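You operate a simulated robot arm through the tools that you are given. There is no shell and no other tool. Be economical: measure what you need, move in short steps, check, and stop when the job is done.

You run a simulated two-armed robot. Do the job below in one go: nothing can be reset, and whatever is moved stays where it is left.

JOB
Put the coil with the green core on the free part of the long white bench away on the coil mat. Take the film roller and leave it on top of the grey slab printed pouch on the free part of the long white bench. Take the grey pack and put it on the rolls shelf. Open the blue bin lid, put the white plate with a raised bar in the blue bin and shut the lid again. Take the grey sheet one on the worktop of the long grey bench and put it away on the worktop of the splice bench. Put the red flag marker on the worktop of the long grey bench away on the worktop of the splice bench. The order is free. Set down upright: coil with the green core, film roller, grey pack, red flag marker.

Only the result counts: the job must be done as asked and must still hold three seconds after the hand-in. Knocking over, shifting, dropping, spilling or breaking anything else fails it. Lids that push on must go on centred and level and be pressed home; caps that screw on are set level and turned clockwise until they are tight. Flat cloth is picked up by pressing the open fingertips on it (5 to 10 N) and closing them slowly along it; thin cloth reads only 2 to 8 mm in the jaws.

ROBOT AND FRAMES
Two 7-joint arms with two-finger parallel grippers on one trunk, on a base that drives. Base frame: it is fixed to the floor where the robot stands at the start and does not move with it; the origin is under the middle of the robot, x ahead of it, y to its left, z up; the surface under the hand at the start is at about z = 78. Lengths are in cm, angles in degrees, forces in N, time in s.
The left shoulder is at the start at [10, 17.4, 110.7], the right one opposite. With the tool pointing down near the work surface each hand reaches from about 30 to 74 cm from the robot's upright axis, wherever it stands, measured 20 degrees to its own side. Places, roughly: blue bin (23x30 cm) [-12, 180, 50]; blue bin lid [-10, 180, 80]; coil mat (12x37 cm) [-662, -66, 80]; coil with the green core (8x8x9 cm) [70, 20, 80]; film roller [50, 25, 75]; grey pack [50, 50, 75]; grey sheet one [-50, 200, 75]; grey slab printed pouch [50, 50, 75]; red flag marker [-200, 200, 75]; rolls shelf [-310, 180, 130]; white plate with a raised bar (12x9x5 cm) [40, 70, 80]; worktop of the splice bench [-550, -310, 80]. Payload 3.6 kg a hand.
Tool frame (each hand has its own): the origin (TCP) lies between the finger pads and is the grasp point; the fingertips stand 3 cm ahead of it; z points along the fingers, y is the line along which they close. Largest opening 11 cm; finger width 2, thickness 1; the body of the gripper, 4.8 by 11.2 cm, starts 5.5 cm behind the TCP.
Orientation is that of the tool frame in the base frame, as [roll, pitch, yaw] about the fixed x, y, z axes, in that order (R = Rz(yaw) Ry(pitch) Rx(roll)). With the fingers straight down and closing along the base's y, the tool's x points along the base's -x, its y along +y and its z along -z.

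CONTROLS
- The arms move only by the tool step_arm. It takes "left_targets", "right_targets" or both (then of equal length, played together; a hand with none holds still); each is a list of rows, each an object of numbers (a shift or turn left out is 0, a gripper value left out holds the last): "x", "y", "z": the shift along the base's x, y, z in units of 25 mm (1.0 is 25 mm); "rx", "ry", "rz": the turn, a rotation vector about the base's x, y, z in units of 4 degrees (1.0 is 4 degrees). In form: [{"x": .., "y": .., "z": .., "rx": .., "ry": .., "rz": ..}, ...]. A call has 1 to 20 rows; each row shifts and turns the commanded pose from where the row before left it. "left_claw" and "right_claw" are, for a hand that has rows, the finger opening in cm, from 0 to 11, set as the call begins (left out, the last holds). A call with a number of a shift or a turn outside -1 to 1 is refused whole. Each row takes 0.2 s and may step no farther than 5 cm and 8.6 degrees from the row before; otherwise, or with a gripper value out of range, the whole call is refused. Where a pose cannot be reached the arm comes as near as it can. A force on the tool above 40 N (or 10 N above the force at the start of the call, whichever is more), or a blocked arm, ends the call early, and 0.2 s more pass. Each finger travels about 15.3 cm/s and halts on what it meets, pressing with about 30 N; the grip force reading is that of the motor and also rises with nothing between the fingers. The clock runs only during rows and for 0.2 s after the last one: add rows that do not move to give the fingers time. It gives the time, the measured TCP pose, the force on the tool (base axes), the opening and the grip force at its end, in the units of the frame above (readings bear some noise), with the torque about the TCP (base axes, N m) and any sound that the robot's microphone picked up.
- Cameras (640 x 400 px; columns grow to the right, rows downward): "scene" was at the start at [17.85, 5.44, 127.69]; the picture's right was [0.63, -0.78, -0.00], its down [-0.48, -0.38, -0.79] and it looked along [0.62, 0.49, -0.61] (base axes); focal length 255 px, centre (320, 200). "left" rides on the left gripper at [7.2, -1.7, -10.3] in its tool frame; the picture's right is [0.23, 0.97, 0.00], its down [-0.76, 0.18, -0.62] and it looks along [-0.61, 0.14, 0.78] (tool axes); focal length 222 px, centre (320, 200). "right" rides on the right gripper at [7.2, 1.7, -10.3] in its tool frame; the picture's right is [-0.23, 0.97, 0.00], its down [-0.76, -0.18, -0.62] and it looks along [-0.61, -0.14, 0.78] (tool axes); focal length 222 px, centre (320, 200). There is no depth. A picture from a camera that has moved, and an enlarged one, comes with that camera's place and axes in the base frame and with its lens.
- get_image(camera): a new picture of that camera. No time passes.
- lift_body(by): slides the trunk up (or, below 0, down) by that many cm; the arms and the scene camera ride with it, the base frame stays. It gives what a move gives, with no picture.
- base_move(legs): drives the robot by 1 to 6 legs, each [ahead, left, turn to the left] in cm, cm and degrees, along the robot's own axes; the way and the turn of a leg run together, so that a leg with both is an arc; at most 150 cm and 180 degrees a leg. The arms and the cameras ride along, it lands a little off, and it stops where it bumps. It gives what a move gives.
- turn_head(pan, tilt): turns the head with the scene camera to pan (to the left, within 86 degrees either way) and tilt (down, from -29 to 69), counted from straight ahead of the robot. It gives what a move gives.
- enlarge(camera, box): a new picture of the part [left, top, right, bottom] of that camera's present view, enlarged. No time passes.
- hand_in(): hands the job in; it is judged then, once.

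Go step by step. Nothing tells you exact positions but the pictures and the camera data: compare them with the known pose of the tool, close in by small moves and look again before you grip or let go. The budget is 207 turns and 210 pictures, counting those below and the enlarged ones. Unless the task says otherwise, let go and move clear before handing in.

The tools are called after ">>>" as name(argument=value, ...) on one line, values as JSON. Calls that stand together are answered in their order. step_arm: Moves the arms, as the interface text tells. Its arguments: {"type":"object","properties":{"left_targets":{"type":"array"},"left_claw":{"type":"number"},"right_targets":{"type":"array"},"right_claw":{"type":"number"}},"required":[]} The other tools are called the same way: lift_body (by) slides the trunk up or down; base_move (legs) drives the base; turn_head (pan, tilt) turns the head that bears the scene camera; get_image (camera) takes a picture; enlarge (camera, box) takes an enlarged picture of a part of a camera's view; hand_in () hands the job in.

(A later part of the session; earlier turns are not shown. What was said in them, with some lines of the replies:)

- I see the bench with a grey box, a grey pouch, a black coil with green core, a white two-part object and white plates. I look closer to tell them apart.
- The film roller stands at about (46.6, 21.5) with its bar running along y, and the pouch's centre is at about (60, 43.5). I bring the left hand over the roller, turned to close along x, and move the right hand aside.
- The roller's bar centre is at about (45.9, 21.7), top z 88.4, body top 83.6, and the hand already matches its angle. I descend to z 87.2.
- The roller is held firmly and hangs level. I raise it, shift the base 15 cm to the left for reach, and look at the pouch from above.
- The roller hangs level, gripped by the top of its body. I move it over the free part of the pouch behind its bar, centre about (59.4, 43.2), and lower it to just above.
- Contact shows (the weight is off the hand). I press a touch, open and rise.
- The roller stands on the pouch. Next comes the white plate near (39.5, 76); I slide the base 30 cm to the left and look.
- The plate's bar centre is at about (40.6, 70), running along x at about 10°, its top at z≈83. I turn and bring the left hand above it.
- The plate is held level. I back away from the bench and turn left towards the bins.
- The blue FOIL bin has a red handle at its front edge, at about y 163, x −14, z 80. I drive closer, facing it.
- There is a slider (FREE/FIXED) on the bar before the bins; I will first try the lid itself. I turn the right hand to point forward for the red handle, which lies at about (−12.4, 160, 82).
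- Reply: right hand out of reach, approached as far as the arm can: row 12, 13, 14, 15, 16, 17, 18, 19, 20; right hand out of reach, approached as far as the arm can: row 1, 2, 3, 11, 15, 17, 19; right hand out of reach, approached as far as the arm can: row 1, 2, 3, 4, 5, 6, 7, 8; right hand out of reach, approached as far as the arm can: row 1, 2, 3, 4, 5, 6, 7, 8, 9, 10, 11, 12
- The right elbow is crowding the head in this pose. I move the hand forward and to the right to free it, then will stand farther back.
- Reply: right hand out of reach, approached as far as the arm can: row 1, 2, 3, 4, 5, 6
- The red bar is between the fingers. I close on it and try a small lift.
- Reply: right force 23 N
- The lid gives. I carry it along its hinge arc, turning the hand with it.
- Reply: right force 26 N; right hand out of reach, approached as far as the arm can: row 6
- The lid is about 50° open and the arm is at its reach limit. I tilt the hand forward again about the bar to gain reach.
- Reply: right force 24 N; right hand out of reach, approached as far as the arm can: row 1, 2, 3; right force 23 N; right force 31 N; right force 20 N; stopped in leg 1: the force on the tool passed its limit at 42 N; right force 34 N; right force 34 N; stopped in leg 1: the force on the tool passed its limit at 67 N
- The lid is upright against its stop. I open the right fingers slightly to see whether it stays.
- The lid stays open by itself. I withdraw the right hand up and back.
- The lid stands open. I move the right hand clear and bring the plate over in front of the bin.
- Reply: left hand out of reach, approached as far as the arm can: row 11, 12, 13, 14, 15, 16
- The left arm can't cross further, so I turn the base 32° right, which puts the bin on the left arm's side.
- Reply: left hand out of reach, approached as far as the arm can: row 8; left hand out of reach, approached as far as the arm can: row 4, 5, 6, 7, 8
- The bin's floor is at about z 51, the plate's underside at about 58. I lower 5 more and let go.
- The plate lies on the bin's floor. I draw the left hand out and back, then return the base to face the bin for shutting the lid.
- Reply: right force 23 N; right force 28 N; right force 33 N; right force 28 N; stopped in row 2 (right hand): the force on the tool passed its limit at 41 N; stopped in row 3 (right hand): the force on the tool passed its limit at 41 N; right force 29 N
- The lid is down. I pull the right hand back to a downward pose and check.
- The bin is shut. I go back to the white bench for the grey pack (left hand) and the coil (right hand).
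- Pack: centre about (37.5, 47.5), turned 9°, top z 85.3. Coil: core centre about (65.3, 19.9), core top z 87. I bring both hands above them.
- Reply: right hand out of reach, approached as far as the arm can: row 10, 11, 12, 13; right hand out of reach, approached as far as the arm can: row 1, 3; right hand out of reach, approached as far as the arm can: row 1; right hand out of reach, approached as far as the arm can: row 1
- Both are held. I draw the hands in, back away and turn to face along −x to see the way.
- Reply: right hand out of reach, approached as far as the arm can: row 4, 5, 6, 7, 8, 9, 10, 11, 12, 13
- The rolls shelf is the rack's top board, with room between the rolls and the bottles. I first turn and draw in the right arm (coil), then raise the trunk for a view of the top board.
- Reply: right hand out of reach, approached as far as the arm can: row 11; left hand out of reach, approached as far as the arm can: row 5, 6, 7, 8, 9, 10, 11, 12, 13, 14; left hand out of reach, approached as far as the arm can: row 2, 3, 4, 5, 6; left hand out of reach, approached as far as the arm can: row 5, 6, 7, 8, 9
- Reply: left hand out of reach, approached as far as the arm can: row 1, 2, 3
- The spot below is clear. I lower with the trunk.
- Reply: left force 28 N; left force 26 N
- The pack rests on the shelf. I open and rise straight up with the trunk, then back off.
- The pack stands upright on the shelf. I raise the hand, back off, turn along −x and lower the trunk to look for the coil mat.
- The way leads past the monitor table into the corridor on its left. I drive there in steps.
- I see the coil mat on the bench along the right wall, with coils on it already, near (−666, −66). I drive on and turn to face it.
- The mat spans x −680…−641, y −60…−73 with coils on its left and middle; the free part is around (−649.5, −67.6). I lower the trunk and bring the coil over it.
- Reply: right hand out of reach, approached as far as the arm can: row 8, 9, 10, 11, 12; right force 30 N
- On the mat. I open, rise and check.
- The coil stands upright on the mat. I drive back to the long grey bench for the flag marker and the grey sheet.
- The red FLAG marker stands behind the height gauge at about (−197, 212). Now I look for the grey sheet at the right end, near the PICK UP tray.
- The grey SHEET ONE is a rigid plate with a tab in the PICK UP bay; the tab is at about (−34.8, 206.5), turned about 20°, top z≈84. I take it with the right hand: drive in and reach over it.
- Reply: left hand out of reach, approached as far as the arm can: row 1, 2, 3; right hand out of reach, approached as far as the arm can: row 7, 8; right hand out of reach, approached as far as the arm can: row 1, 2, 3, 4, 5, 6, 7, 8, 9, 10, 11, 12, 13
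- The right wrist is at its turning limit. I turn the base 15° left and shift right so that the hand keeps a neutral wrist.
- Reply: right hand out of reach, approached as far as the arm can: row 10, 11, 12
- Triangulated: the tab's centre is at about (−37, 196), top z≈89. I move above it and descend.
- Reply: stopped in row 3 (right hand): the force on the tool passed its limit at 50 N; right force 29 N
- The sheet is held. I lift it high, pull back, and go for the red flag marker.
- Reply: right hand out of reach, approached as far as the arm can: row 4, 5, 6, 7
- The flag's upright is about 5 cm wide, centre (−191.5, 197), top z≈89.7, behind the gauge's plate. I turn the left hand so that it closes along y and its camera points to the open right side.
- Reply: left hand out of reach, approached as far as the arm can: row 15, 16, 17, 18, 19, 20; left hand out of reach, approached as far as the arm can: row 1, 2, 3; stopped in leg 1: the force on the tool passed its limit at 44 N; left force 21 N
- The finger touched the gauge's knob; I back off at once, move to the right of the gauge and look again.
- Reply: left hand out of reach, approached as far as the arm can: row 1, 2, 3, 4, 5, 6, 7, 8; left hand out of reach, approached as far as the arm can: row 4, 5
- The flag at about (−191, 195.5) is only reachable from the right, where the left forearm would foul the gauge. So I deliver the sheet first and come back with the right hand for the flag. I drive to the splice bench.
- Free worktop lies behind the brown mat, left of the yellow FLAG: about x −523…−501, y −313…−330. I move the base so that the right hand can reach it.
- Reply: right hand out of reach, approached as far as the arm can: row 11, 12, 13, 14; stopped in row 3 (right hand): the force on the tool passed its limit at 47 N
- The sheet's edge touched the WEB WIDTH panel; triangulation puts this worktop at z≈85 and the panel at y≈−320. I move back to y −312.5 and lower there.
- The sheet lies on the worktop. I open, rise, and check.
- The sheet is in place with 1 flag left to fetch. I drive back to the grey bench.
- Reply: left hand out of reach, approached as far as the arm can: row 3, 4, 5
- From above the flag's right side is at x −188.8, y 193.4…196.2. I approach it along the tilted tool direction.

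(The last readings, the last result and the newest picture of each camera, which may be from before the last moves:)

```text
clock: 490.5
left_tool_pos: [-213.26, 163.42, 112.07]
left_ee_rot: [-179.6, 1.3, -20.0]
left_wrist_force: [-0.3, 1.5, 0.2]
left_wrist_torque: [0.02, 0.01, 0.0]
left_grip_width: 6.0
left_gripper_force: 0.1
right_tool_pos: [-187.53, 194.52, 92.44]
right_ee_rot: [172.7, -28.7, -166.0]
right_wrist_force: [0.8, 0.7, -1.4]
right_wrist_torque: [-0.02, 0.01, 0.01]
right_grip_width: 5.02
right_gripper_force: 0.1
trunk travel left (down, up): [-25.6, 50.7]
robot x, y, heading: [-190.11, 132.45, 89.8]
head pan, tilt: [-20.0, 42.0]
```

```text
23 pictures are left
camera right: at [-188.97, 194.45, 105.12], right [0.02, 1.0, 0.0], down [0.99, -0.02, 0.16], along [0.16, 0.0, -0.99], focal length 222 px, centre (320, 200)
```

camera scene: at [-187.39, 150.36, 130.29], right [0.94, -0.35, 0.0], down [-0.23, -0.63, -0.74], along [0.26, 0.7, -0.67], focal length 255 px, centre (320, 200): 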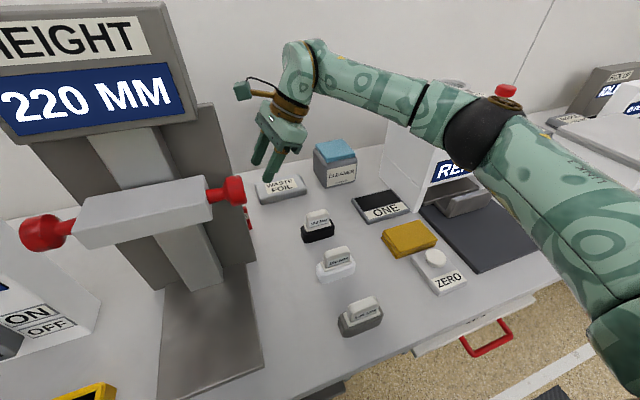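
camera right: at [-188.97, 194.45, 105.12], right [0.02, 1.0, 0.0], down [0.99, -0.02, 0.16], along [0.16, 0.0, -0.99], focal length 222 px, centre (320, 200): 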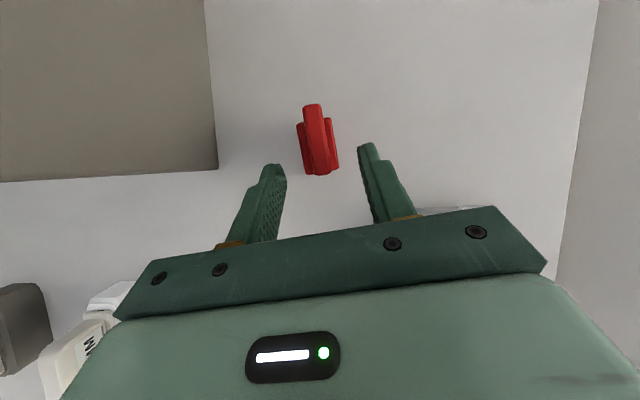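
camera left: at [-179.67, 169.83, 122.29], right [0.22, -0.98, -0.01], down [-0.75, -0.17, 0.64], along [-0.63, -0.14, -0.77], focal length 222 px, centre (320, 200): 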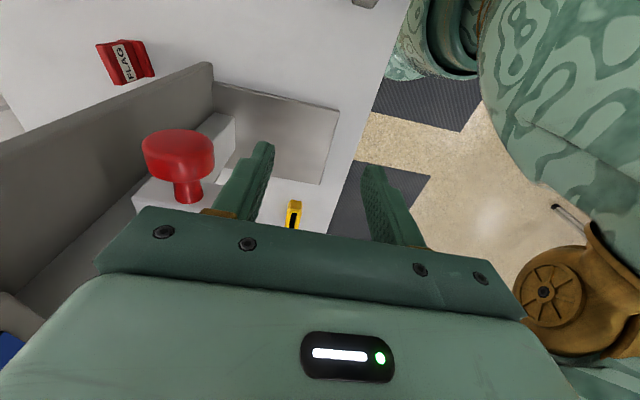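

>>> step_arm(right_targets=[{"x": -0.4, "y": -0.02, "z": -0.6}, {"x": -0.35, "y": -0.02, "z": -0.55}, {"x": -0.2, "z": -0.35}, {}])

>>> get_image(camera="right")

```text
clock: 491.5
left_tool_pos: [-213.21, 163.32, 112.11]
left_ee_rot: [-179.6, 1.2, -20.0]
left_wrist_force: [0.5, 0.2, -0.2]
left_wrist_torque: [-0.01, 0.02, -0.01]
left_grip_width: 6.01
left_gripper_force: 0.0
right_tool_pos: [-189.93, 194.41, 88.71]
right_ee_rot: [172.7, -28.5, -166.2]
right_wrist_force: [0.0, -0.2, 0.7]
right_wrist_torque: [0.0, 0.03, 0.0]
right_grip_width: 5.02
right_gripper_force: 0.0
trunk travel left (down, up): [-25.6, 50.7]
robot x, y, heading: [-190.11, 132.34, 89.4]
head pan, tilt: [-20.0, 42.0]
```

```text
22 pictures are left
camera right: at [-191.45, 194.39, 101.38], right [0.02, 1.0, 0.0], down [0.99, -0.02, 0.16], along [0.16, 0.0, -0.99], focal length 222 px, centre (320, 200)
```

right: 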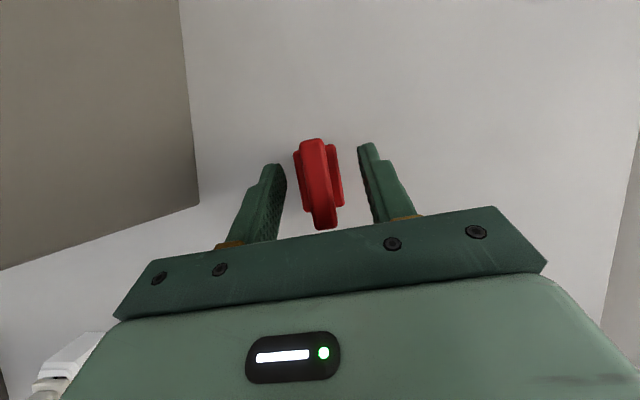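

>>> step_arm(right_targets=[{}, {}, {}, {}], right_claw=0)

>>> step_arm(right_targets=[{"z": 0.3}, {"z": 0.5, "x": 0.1}, {"z": 0.8, "x": 0.3}, {"z": 0.8, "x": 0.5}, {"z": 0.8, "x": 0.6}, {"z": 0.8, "x": 0.8}, {"z": 0.6, "x": 0.8}, {"z": 0.4, "x": 0.8}, {"x": 0.8}, {"x": 0.8}, {"x": 0.8}, {}])

>>> get_image(camera="right")

>>> get_image(camera="scene")

```text
clock: 492.5
left_tool_pos: [-213.1, 163.34, 112.04]
left_ee_rot: [-179.6, 1.3, -20.1]
left_wrist_force: [-0.2, 0.2, -0.4]
left_wrist_torque: [-0.02, 0.02, -0.02]
left_grip_width: 5.99
left_gripper_force: 0.0
right_tool_pos: [-189.92, 194.36, 88.68]
right_ee_rot: [172.6, -28.7, -166.0]
right_wrist_force: [-0.5, 0.0, 0.4]
right_wrist_torque: [-0.04, -0.01, -0.03]
right_grip_width: 2.87
right_gripper_force: 29.8
trunk travel left (down, up): [-25.6, 50.7]
robot x, y, heading: [-190.26, 132.23, 89.6]
head pan, tilt: [-20.0, 42.0]
```

```text
clock: 495.1
left_tool_pos: [-213.27, 163.33, 112.11]
left_ee_rot: [-179.6, 1.3, -20.1]
left_wrist_force: [0.1, 0.4, 0.5]
left_wrist_torque: [0.01, 0.0, 0.03]
left_grip_width: 6.02
left_gripper_force: 0.1
right_tool_pos: [-174.1, 194.26, 101.37]
right_ee_rot: [172.7, -28.6, -166.0]
right_wrist_force: [0.8, -0.4, -0.7]
right_wrist_torque: [0.0, 0.01, 0.01]
right_grip_width: 2.86
right_gripper_force: 29.7
trunk travel left (down, up): [-25.6, 50.7]
robot x, y, heading: [-190.73, 132.16, 89.6]
head pan, tilt: [-20.0, 42.0]
```

```text
21 pictures are left
camera right: at [-175.63, 194.36, 114.01], right [0.02, 1.0, 0.0], down [0.99, -0.02, 0.16], along [0.16, 0.0, -0.99], focal length 222 px, centre (320, 200)
```

right: 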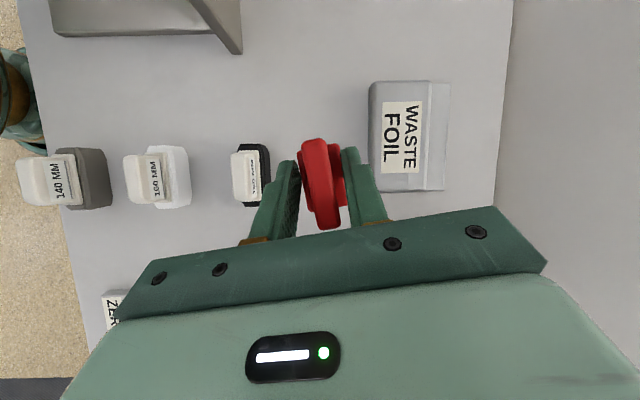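

```text
20 pictures are left
camera scene: at [-187.45, 150.37, 130.29], right [0.94, -0.35, 0.0], down [-0.23, -0.63, -0.74], along [0.26, 0.7, -0.67], focal length 255 px, centre (320, 200)
```

scene: 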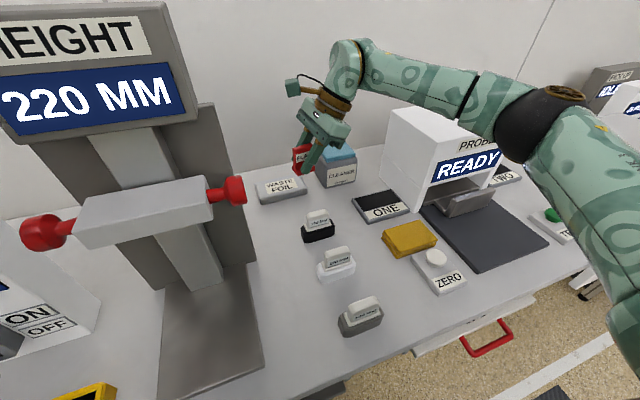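

The flag is held. I lift, pull back, and drive to the splice bench by the same way.

>>> step_arm(right_targets=[{"z": 0.8}, {"z": 0.8}, {"z": 0.8}, {"y": -0.9}, {"y": -0.9}, {"y": -0.9}, {"y": -0.9}, {"y": -0.9}, {"y": -0.9}, {"y": -0.9}, {"y": -0.9}, {"y": -0.9}, {"y": -0.9}, {"y": -0.9}, {}])

>>> base_move(legs=[[-40, 0, 0], [0, 0, 90.4], [95, 35, 0], [85, 105, 0], [60, 90, 0], [64, 70, 0]])

>>> base_move(legs=[[0, 0, 90]])

>>> turn_head(pan=-15, tilt=42)

>>> get_image(camera="scene")

```text
clock: 498.3
left_tool_pos: [-213.2, 163.32, 112.05]
left_ee_rot: [-179.6, 1.3, -20.0]
left_wrist_force: [0.2, -0.2, 0.5]
left_wrist_torque: [-0.03, 0.02, 0.02]
left_grip_width: 5.99
left_gripper_force: 0.0
right_tool_pos: [-173.86, 169.67, 107.3]
right_ee_rot: [172.8, -28.6, -166.1]
right_wrist_force: [-0.2, -0.7, -0.3]
right_wrist_torque: [-0.03, 0.02, 0.0]
right_grip_width: 2.88
right_gripper_force: 30.2
trunk travel left (down, up): [-25.6, 50.7]
robot x, y, heading: [-190.32, 132.47, 89.8]
head pan, tilt: [-20.0, 42.0]
```

```text
clock: 525.5
left_tool_pos: [-523.7, -232.71, 112.03]
left_ee_rot: [-179.5, 1.3, 71.1]
left_wrist_force: [0.4, 0.6, -0.3]
left_wrist_torque: [0.01, 0.0, 0.0]
left_grip_width: 5.99
left_gripper_force: 0.0
right_tool_pos: [-530.74, -193.61, 107.35]
right_ee_rot: [172.7, -28.5, -74.9]
right_wrist_force: [-0.1, 1.1, -1.1]
right_wrist_torque: [0.03, 0.0, 0.0]
right_grip_width: 2.87
right_gripper_force: 29.8
trunk travel left (down, up): [-25.6, 50.7]
robot x, y, heading: [-493.71, -209.14, -179.4]
head pan, tilt: [-20.0, 42.0]
```

```text
clock: 529.8
left_tool_pos: [-469.32, -238.92, 112.1]
left_ee_rot: [-179.6, 1.4, 162.1]
left_wrist_force: [-0.4, 0.0, -0.1]
left_wrist_torque: [0.04, -0.02, -0.05]
left_grip_width: 6.02
left_gripper_force: 0.0
right_tool_pos: [-508.25, -246.76, 107.43]
right_ee_rot: [172.6, -28.5, 16.1]
right_wrist_force: [-0.1, 0.1, -1.2]
right_wrist_torque: [-0.02, 0.02, 0.01]
right_grip_width: 2.89
right_gripper_force: 30.1
trunk travel left (down, up): [-25.6, 50.7]
robot x, y, heading: [-493.64, -209.08, -88.3]
head pan, tilt: [-20.0, 42.0]
```

```text
clock: 530.5
left_tool_pos: [-469.21, -238.92, 112.12]
left_ee_rot: [-179.4, 1.4, 162.2]
left_wrist_force: [0.0, -0.6, 0.0]
left_wrist_torque: [-0.01, 0.0, 0.0]
left_grip_width: 6.0
left_gripper_force: 0.1
right_tool_pos: [-508.1, -246.62, 107.4]
right_ee_rot: [172.7, -28.6, 16.1]
right_wrist_force: [-1.1, -0.3, -0.7]
right_wrist_torque: [-0.04, -0.01, -0.03]
right_grip_width: 2.85
right_gripper_force: 29.2
trunk travel left (down, up): [-25.6, 50.7]
robot x, y, heading: [-493.31, -209.1, -88.2]
head pan, tilt: [-15.0, 42.0]
```

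```text
19 pictures are left
camera scene: at [-495.4, -227.03, 130.29], right [-0.97, 0.23, 0.0], down [0.15, 0.65, -0.74], along [-0.17, -0.72, -0.67], focal length 255 px, centre (320, 200)
```

scene: 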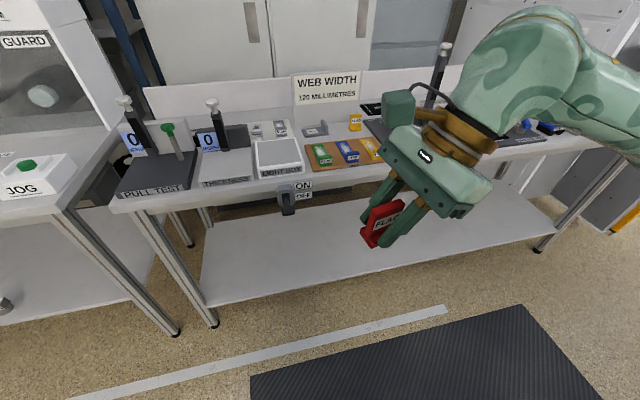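

>>> step_arm(left_targets=[{"y": 0.8, "z": 0.4}, {"y": 0.8, "z": 0.4}, {"y": 0.6, "z": 0.4}, {}])

>>> base_move(legs=[[47, -8, -1.8]])

>>> step_arm(right_targets=[{"x": -0.5, "y": -0.9}, {"x": -0.5, "y": -0.9}, {"x": -0.5, "y": -0.9}, {"x": -0.5, "y": -0.9}, {"x": -0.3, "y": -0.9}, {}])

>>> get_image(camera="right")

>>> get_image(camera="scene")

```text
clock: 531.5
left_tool_pos: [-469.48, -238.22, 111.87]
left_ee_rot: [-179.3, 1.4, 162.3]
left_wrist_force: [-0.6, 0.5, 0.1]
left_wrist_torque: [0.02, -0.03, 0.0]
left_grip_width: 6.0
left_gripper_force: 0.0
left hand out of reach, approached as far as the arm can: row 1, 2, 3
right_tool_pos: [-508.32, -246.63, 107.44]
right_ee_rot: [172.7, -28.6, 16.1]
right_wrist_force: [0.6, -0.4, -0.3]
right_wrist_torque: [0.04, 0.01, -0.01]
right_grip_width: 2.87
right_gripper_force: 29.6
trunk travel left (down, up): [-25.6, 50.7]
robot x, y, heading: [-493.71, -209.37, -88.1]
head pan, tilt: [-15.0, 42.0]
```

```text
clock: 534.3
left_tool_pos: [-476.99, -286.1, 111.92]
left_ee_rot: [-179.5, 1.2, 161.0]
left_wrist_force: [-0.4, -0.7, 0.3]
left_wrist_torque: [0.04, 0.0, -0.01]
left_grip_width: 6.01
left_gripper_force: 0.1
right_tool_pos: [-516.35, -293.68, 107.38]
right_ee_rot: [172.7, -28.6, 14.8]
right_wrist_force: [0.0, 0.1, -0.8]
right_wrist_torque: [0.03, -0.02, 0.0]
right_grip_width: 2.86
right_gripper_force: 30.2
trunk travel left (down, up): [-25.6, 50.7]
robot x, y, heading: [-500.84, -256.5, -89.6]
head pan, tilt: [-15.0, 42.0]
```

```text
clock: 535.7
left_tool_pos: [-477.16, -286.07, 111.88]
left_ee_rot: [-179.4, 1.3, 161.0]
left_wrist_force: [0.9, 0.2, 0.1]
left_wrist_torque: [-0.03, -0.02, -0.02]
left_grip_width: 5.99
left_gripper_force: 0.2
right_tool_pos: [-522.08, -305.08, 107.24]
right_ee_rot: [172.6, -28.7, 14.8]
right_wrist_force: [-0.6, -0.2, -0.6]
right_wrist_torque: [0.01, 0.0, -0.02]
right_grip_width: 2.82
right_gripper_force: 29.9
trunk travel left (down, up): [-25.6, 50.7]
robot x, y, heading: [-500.76, -256.27, -89.7]
head pan, tilt: [-15.0, 42.0]
```

```text
18 pictures are left
camera right: at [-520.75, -304.89, 119.98], right [0.0, -1.0, 0.0], down [-0.99, 0.0, 0.16], along [-0.16, 0.0, -0.99], focal length 222 px, centre (320, 200)
```

right: 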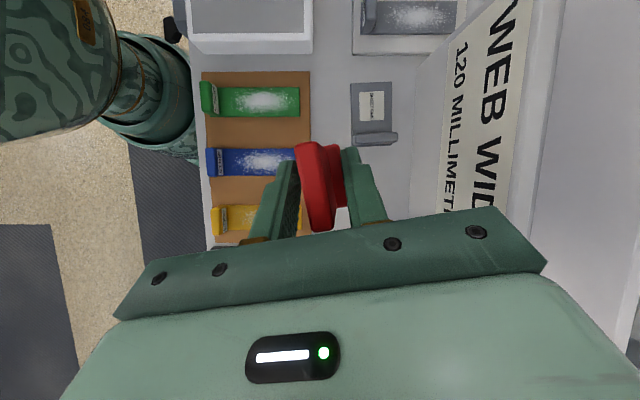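

```text
17 pictures are left
camera scene: at [-502.93, -274.29, 130.29], right [-0.97, 0.25, 0.0], down [0.17, 0.65, -0.74], along [-0.19, -0.72, -0.67], focal length 255 px, centre (320, 200)
```

scene: 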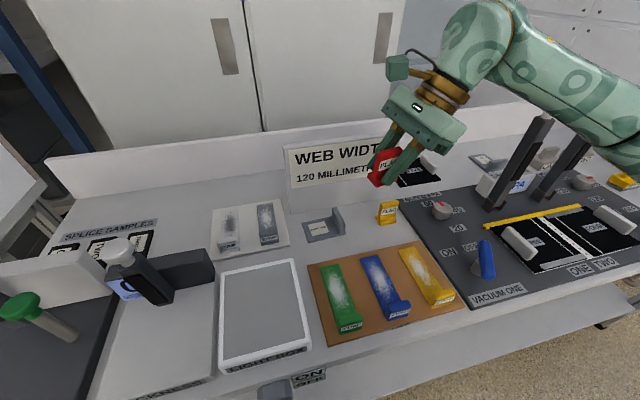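

The top-down view shows the gap between the sheet's tab (x≈−518) and the yellow flag (x≈−527). I lower the red flag at about (−522.5, −310).

>>> step_arm(right_targets=[{"x": -0.28, "y": -0.7}, {"y": -0.7}, {"y": -0.57}, {"z": -0.8}, {"z": -0.8}, {"z": -0.8}, {"z": -0.8}, {"z": -0.8}, {"z": -0.8}, {}])

>>> get_image(camera="right")

>>> enlarge(camera="scene", box=[270, 100, 490, 260])

```text
clock: 537.9
left_tool_pos: [-477.18, -286.09, 111.9]
left_ee_rot: [-179.5, 1.4, 161.0]
left_wrist_force: [0.1, -0.3, -0.4]
left_wrist_torque: [0.0, -0.01, 0.0]
left_grip_width: 6.0
left_gripper_force: 0.1
right_tool_pos: [-522.8, -309.74, 95.41]
right_ee_rot: [172.7, -28.7, 14.7]
right_wrist_force: [-0.7, -0.6, -1.1]
right_wrist_torque: [-0.01, -0.03, -0.03]
right_grip_width: 2.89
right_gripper_force: 29.9
trunk travel left (down, up): [-25.6, 50.7]
robot x, y, heading: [-500.94, -256.47, -89.4]
head pan, tilt: [-15.0, 42.0]
```

```text
16 pictures are left
camera right: at [-521.51, -309.67, 107.97], right [0.0, -1.0, 0.0], down [-0.99, 0.0, 0.16], along [-0.16, 0.0, -0.99], focal length 222 px, centre (320, 200)
```

right: 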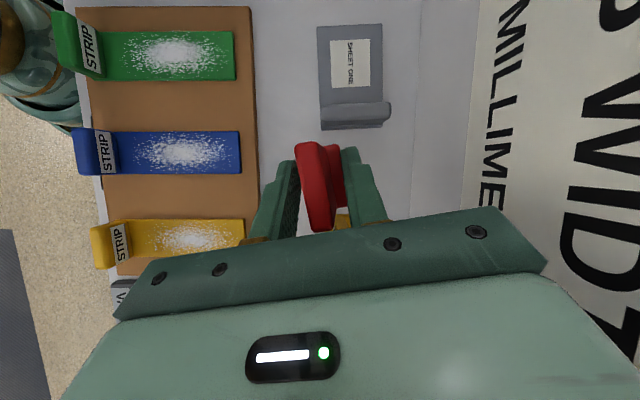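

```text
2.50 times, centred on (380, 180) of scene
camera zoom: at [-502.92, -274.32, 130.29], right [-0.97, 0.25, 0.0], down [0.17, 0.65, -0.74], along [-0.19, -0.72, -0.67], focal length 638 px, centre (170, 250)
```

zoom: 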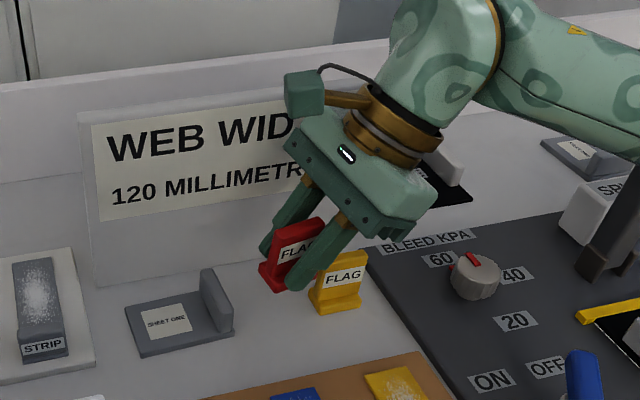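

>>> step_arm(right_targets=[{"x": 0.15, "z": -0.6}, {"z": -0.6}, {"z": -0.5}, {"z": -0.3}, {}])

>>> enlarge(camera="scene", box=[300, 140, 460, 260])

```text
clock: 539.1
left_tool_pos: [-477.17, -286.1, 111.78]
left_ee_rot: [-179.4, 1.3, 161.0]
left_wrist_force: [0.4, -0.1, -0.2]
left_wrist_torque: [-0.04, 0.0, -0.02]
left_grip_width: 6.01
left_gripper_force: 0.0
right_tool_pos: [-522.3, -309.81, 90.26]
right_ee_rot: [172.7, -28.6, 14.8]
right_wrist_force: [-0.6, 0.9, -0.6]
right_wrist_torque: [0.01, -0.02, 0.01]
right_grip_width: 2.88
right_gripper_force: 30.1
trunk travel left (down, up): [-25.6, 50.7]
robot x, y, heading: [-500.38, -256.07, -89.9]
head pan, tilt: [-15.0, 42.0]
```

```text
3.33 times, centred on (380, 200) of scene
camera zoom: at [-502.92, -274.32, 130.29], right [-0.97, 0.25, 0.0], down [0.17, 0.65, -0.74], along [-0.19, -0.72, -0.67], focal length 850 px, centre (120, 200)
```

zoom: 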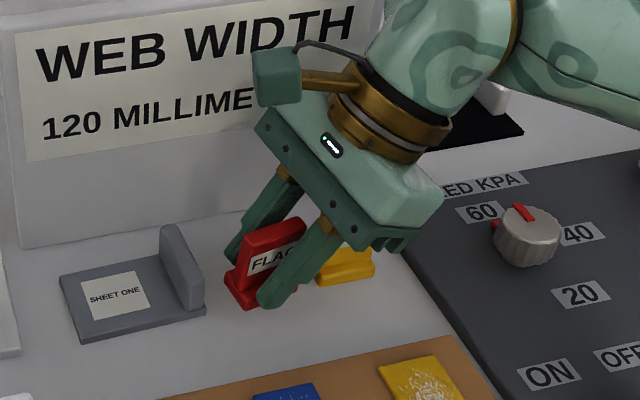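

>>> step_arm(right_targets=[{"z": -0.15}, {"z": -0.1}, {"z": -0.1}, {}])

>>> step_arm(right_targets=[{"z": -0.1}, {"z": -0.1}, {}])

>>> enlarge(camera="scene", box=[320, 160, 440, 250])

```text
clock: 540.1
left_tool_pos: [-477.11, -286.01, 111.81]
left_ee_rot: [-179.4, 1.4, 161.0]
left_wrist_force: [0.2, 0.5, -0.5]
left_wrist_torque: [0.0, -0.02, -0.01]
left_grip_width: 6.0
left_gripper_force: 0.0
right_tool_pos: [-522.29, -309.79, 89.45]
right_ee_rot: [172.7, -28.6, 14.8]
right_wrist_force: [-0.3, -0.1, 0.5]
right_wrist_torque: [-0.05, 0.04, 0.02]
right_grip_width: 2.87
right_gripper_force: 30.7
trunk travel left (down, up): [-25.6, 50.7]
robot x, y, heading: [-500.27, -256.24, -89.3]
head pan, tilt: [-15.0, 42.0]
```

```text
clock: 540.9
left_tool_pos: [-477.15, -286.07, 111.77]
left_ee_rot: [-179.4, 1.3, 160.9]
left_wrist_force: [0.4, 1.0, 0.0]
left_wrist_torque: [-0.01, 0.02, -0.03]
left_grip_width: 5.99
left_gripper_force: 0.0
right_tool_pos: [-522.37, -309.71, 88.97]
right_ee_rot: [172.8, -28.6, 14.8]
right_wrist_force: [0.9, -0.5, -0.8]
right_wrist_torque: [-0.04, 0.01, 0.02]
right_grip_width: 2.88
right_gripper_force: 30.2
trunk travel left (down, up): [-25.6, 50.7]
robot x, y, heading: [-500.58, -256.28, -89.7]
head pan, tilt: [-15.0, 42.0]
```

```text
4.44 times, centred on (380, 205) of scene
camera zoom: at [-502.93, -274.32, 130.29], right [-0.97, 0.25, 0.0], down [0.17, 0.65, -0.74], along [-0.19, -0.72, -0.67], focal length 1134 px, centre (53, 178)
```

zoom: 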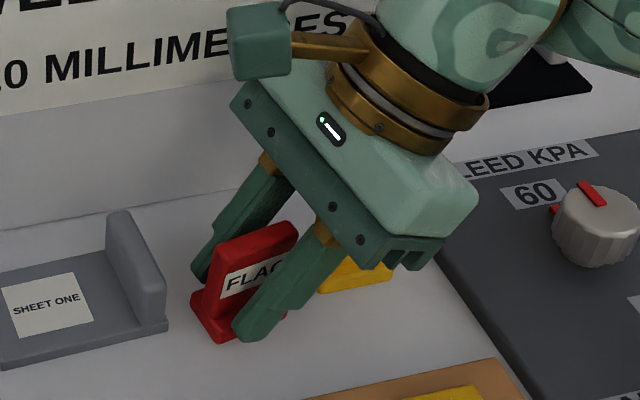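

>>> step_arm(right_targets=[{"z": -0.08}, {"z": -0.08}, {}])

>>> step_arm(right_targets=[{"z": -0.08}, {"z": -0.08}, {}])

>>> enlarge(camera="scene", box=[320, 160, 440, 250])

```text
clock: 541.7
left_tool_pos: [-477.01, -285.97, 111.88]
left_ee_rot: [-179.3, 1.2, 161.0]
left_wrist_force: [-0.7, -0.4, -0.3]
left_wrist_torque: [0.0, 0.0, 0.02]
left_grip_width: 5.99
left_gripper_force: 0.0
right_tool_pos: [-522.2, -309.79, 88.73]
right_ee_rot: [172.4, -28.6, 14.8]
right_wrist_force: [-0.4, -2.2, 18.2]
right_wrist_torque: [0.09, -0.03, 0.0]
right_grip_width: 2.87
right_gripper_force: 30.2
trunk travel left (down, up): [-25.6, 50.7]
robot x, y, heading: [-500.76, -256.51, -89.4]
head pan, tilt: [-15.0, 42.0]
```

```text
clock: 542.5
left_tool_pos: [-477.09, -286.03, 111.98]
left_ee_rot: [-179.2, 1.3, 161.0]
left_wrist_force: [-0.6, 0.8, 0.6]
left_wrist_torque: [0.0, -0.01, 0.02]
left_grip_width: 5.97
left_gripper_force: 0.0
right_tool_pos: [-522.25, -309.77, 88.44]
right_ee_rot: [172.2, -28.5, 15.0]
right_wrist_force: [-2.5, -9.5, 33.0]
right_wrist_torque: [-0.16, -0.04, 0.04]
right_grip_width: 2.94
right_gripper_force: 30.0
trunk travel left (down, up): [-25.6, 50.7]
robot x, y, heading: [-500.52, -256.24, -89.7]
head pan, tilt: [-15.0, 42.0]
```

```text
4.44 times, centred on (380, 205) of scene
camera zoom: at [-502.84, -274.14, 130.34], right [-0.97, 0.25, 0.0], down [0.17, 0.65, -0.74], along [-0.19, -0.72, -0.67], focal length 1134 px, centre (53, 178)
```

zoom: 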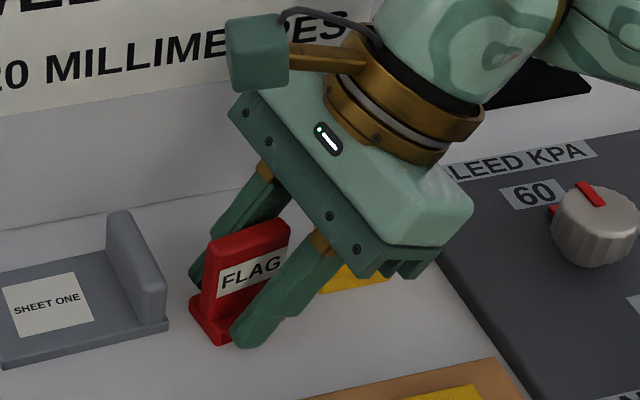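

The flag rests on the worktop. I ease the pressure, open a little, and rise straight up.

>>> step_arm(right_targets=[{"z": 0.1}, {}])

>>> step_arm(right_targets=[{}, {}, {}], right_claw=4.6)

>>> step_arm(right_targets=[{"z": 0.3}, {"z": 0.6}, {"z": 0.8}, {"z": 0.8}, {"z": 0.8}, {"z": 0.8}, {"z": 0.8}, {}])

>>> get_image(camera="scene")

>>> get_image(camera="right")

```text
clock: 543.1
left_tool_pos: [-477.1, -286.01, 111.9]
left_ee_rot: [-179.4, 1.3, 161.1]
left_wrist_force: [-1.1, -0.3, -0.8]
left_wrist_torque: [-0.01, 0.01, 0.0]
left_grip_width: 5.98
left_gripper_force: 0.1
right_tool_pos: [-522.21, -309.64, 88.4]
right_ee_rot: [172.7, -28.7, 14.8]
right_wrist_force: [0.8, -7.8, 21.7]
right_wrist_torque: [-0.15, -0.14, 0.0]
right_grip_width: 2.89
right_gripper_force: 29.9
trunk travel left (down, up): [-25.6, 50.7]
robot x, y, heading: [-500.69, -256.16, -89.6]
head pan, tilt: [-15.0, 42.0]
```

```text
clock: 543.9
left_tool_pos: [-477.14, -286.11, 111.9]
left_ee_rot: [-179.5, 1.3, 161.0]
left_wrist_force: [0.3, -0.1, 0.2]
left_wrist_torque: [-0.01, 0.01, 0.01]
left_grip_width: 5.99
left_gripper_force: 0.0
right_tool_pos: [-522.29, -309.73, 88.37]
right_ee_rot: [172.8, -28.5, 14.8]
right_wrist_force: [3.7, -11.8, 11.4]
right_wrist_torque: [-0.05, -0.16, -0.12]
right_grip_width: 3.9
right_gripper_force: 0.0
trunk travel left (down, up): [-25.6, 50.7]
robot x, y, heading: [-500.78, -256.63, -89.6]
head pan, tilt: [-15.0, 42.0]
```

```text
clock: 545.7
left_tool_pos: [-477.1, -286.12, 111.94]
left_ee_rot: [-179.4, 1.3, 161.0]
left_wrist_force: [0.4, 0.1, 0.3]
left_wrist_torque: [0.01, 0.0, -0.01]
left_grip_width: 6.01
left_gripper_force: 0.1
right_tool_pos: [-522.3, -309.72, 100.65]
right_ee_rot: [172.6, -28.7, 14.8]
right_wrist_force: [0.7, 0.0, -0.1]
right_wrist_torque: [0.02, -0.03, -0.01]
right_grip_width: 4.6
right_gripper_force: 0.0
trunk travel left (down, up): [-25.6, 50.7]
robot x, y, heading: [-500.74, -256.24, -89.6]
head pan, tilt: [-15.0, 42.0]
```

```text
11 pictures are left
camera scene: at [-502.93, -274.33, 130.28], right [-0.97, 0.25, 0.0], down [0.17, 0.65, -0.74], along [-0.19, -0.72, -0.67], focal length 255 px, centre (320, 200)
```

scene: 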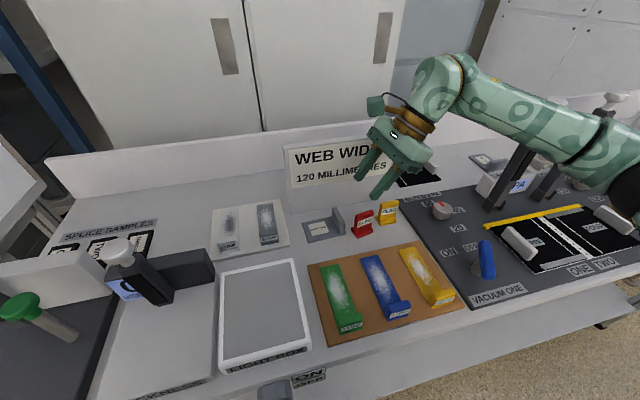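

```text
10 pictures are left
camera right: at [-521.04, -309.69, 113.32], right [0.0, -1.0, 0.0], down [-0.99, 0.0, 0.16], along [-0.16, 0.0, -0.99], focal length 222 px, centre (320, 200)
```

right: 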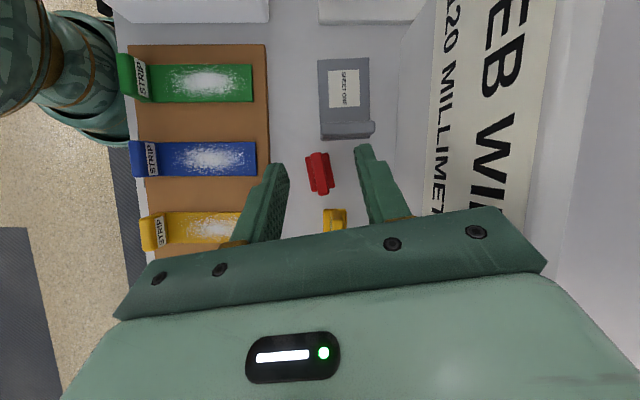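

>>> step_arm(right_targets=[{"z": 0.8}, {"z": 0.8}, {"y": 0.9}, {"y": 0.9}, {"y": 0.9}, {"y": 0.9}, {"y": 0.9}, {"y": 0.9}, {}])

>>> base_move(legs=[[-30, 0, 0]])

>>> enlarge(camera="scene", box=[230, 60, 420, 180])

```text
clock: 547.7
left_tool_pos: [-477.11, -286.19, 111.9]
left_ee_rot: [-179.4, 1.3, 161.0]
left_wrist_force: [0.8, 0.1, -0.2]
left_wrist_torque: [0.0, -0.01, 0.03]
left_grip_width: 6.01
left_gripper_force: 0.0
right_tool_pos: [-522.41, -296.22, 104.62]
right_ee_rot: [172.7, -28.5, 14.7]
right_wrist_force: [0.2, -0.6, -0.1]
right_wrist_torque: [0.01, 0.01, 0.02]
right_grip_width: 4.59
right_gripper_force: 0.1
trunk travel left (down, up): [-25.6, 50.7]
robot x, y, heading: [-500.7, -256.15, -89.6]
head pan, tilt: [-15.0, 42.0]
```

```text
clock: 549.8
left_tool_pos: [-477.28, -255.45, 111.88]
left_ee_rot: [-179.3, 1.3, 161.2]
left_wrist_force: [-0.2, 0.4, 0.3]
left_wrist_torque: [-0.03, -0.04, -0.01]
left_grip_width: 6.0
left_gripper_force: 0.1
right_tool_pos: [-522.43, -265.82, 104.72]
right_ee_rot: [172.6, -28.7, 15.1]
right_wrist_force: [-0.5, 1.1, 1.2]
right_wrist_torque: [-0.03, 0.03, -0.01]
right_grip_width: 4.61
right_gripper_force: 0.1
trunk travel left (down, up): [-25.6, 50.7]
robot x, y, heading: [-500.94, -225.67, -89.4]
head pan, tilt: [-15.0, 42.0]
```

```text
3.33 times, centred on (325, 120) of scene
camera zoom: at [-503.14, -243.79, 130.3], right [-0.97, 0.25, 0.0], down [0.17, 0.65, -0.74], along [-0.18, -0.72, -0.67], focal length 850 px, centre (303, 467)
```

zoom: 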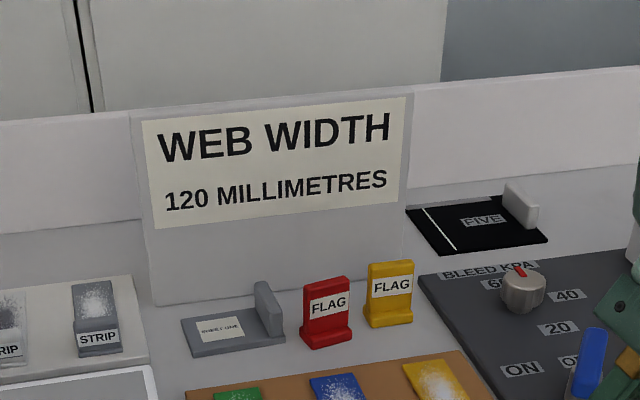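

The sheet and the red flag stand on the splice bench's worktop, everything else has been placed, and both hands are empty and clear. I hand the job in.

>>> hand_in()

```text
The job is handed in.
```

All six items are where the job asked, both hands are empty and clear, and the job is handed in; I didn't go back to recheck the earlier placements before handing in.

- **Film roller:** upright on top of the grey slab printed pouch, behind its raised bar.
- **White plate:** on the floor of the blue bin, with the lid shut again.
- **Grey pack:** upright on the rolls shelf, behind the rolls and bottles already there.
- **Coil with the green core:** upright on the free end of the coil mat.
- **Grey sheet one:** flat on the splice bench worktop, behind the brown mat.
- **Red flag marker:** upright on the splice bench worktop, between the sheet and the yellow flag.

**Contacts:** three things were touched by accident. A left finger pushed the height gauge's red knob (about 44 N), and the sheet's edge pushed the WEB WIDTH panel (about 47 N). The fingers also pressed on the sheet (about 50 N) as I went to pick it up. In the pictures, neither the gauge nor the panel looked shifted.
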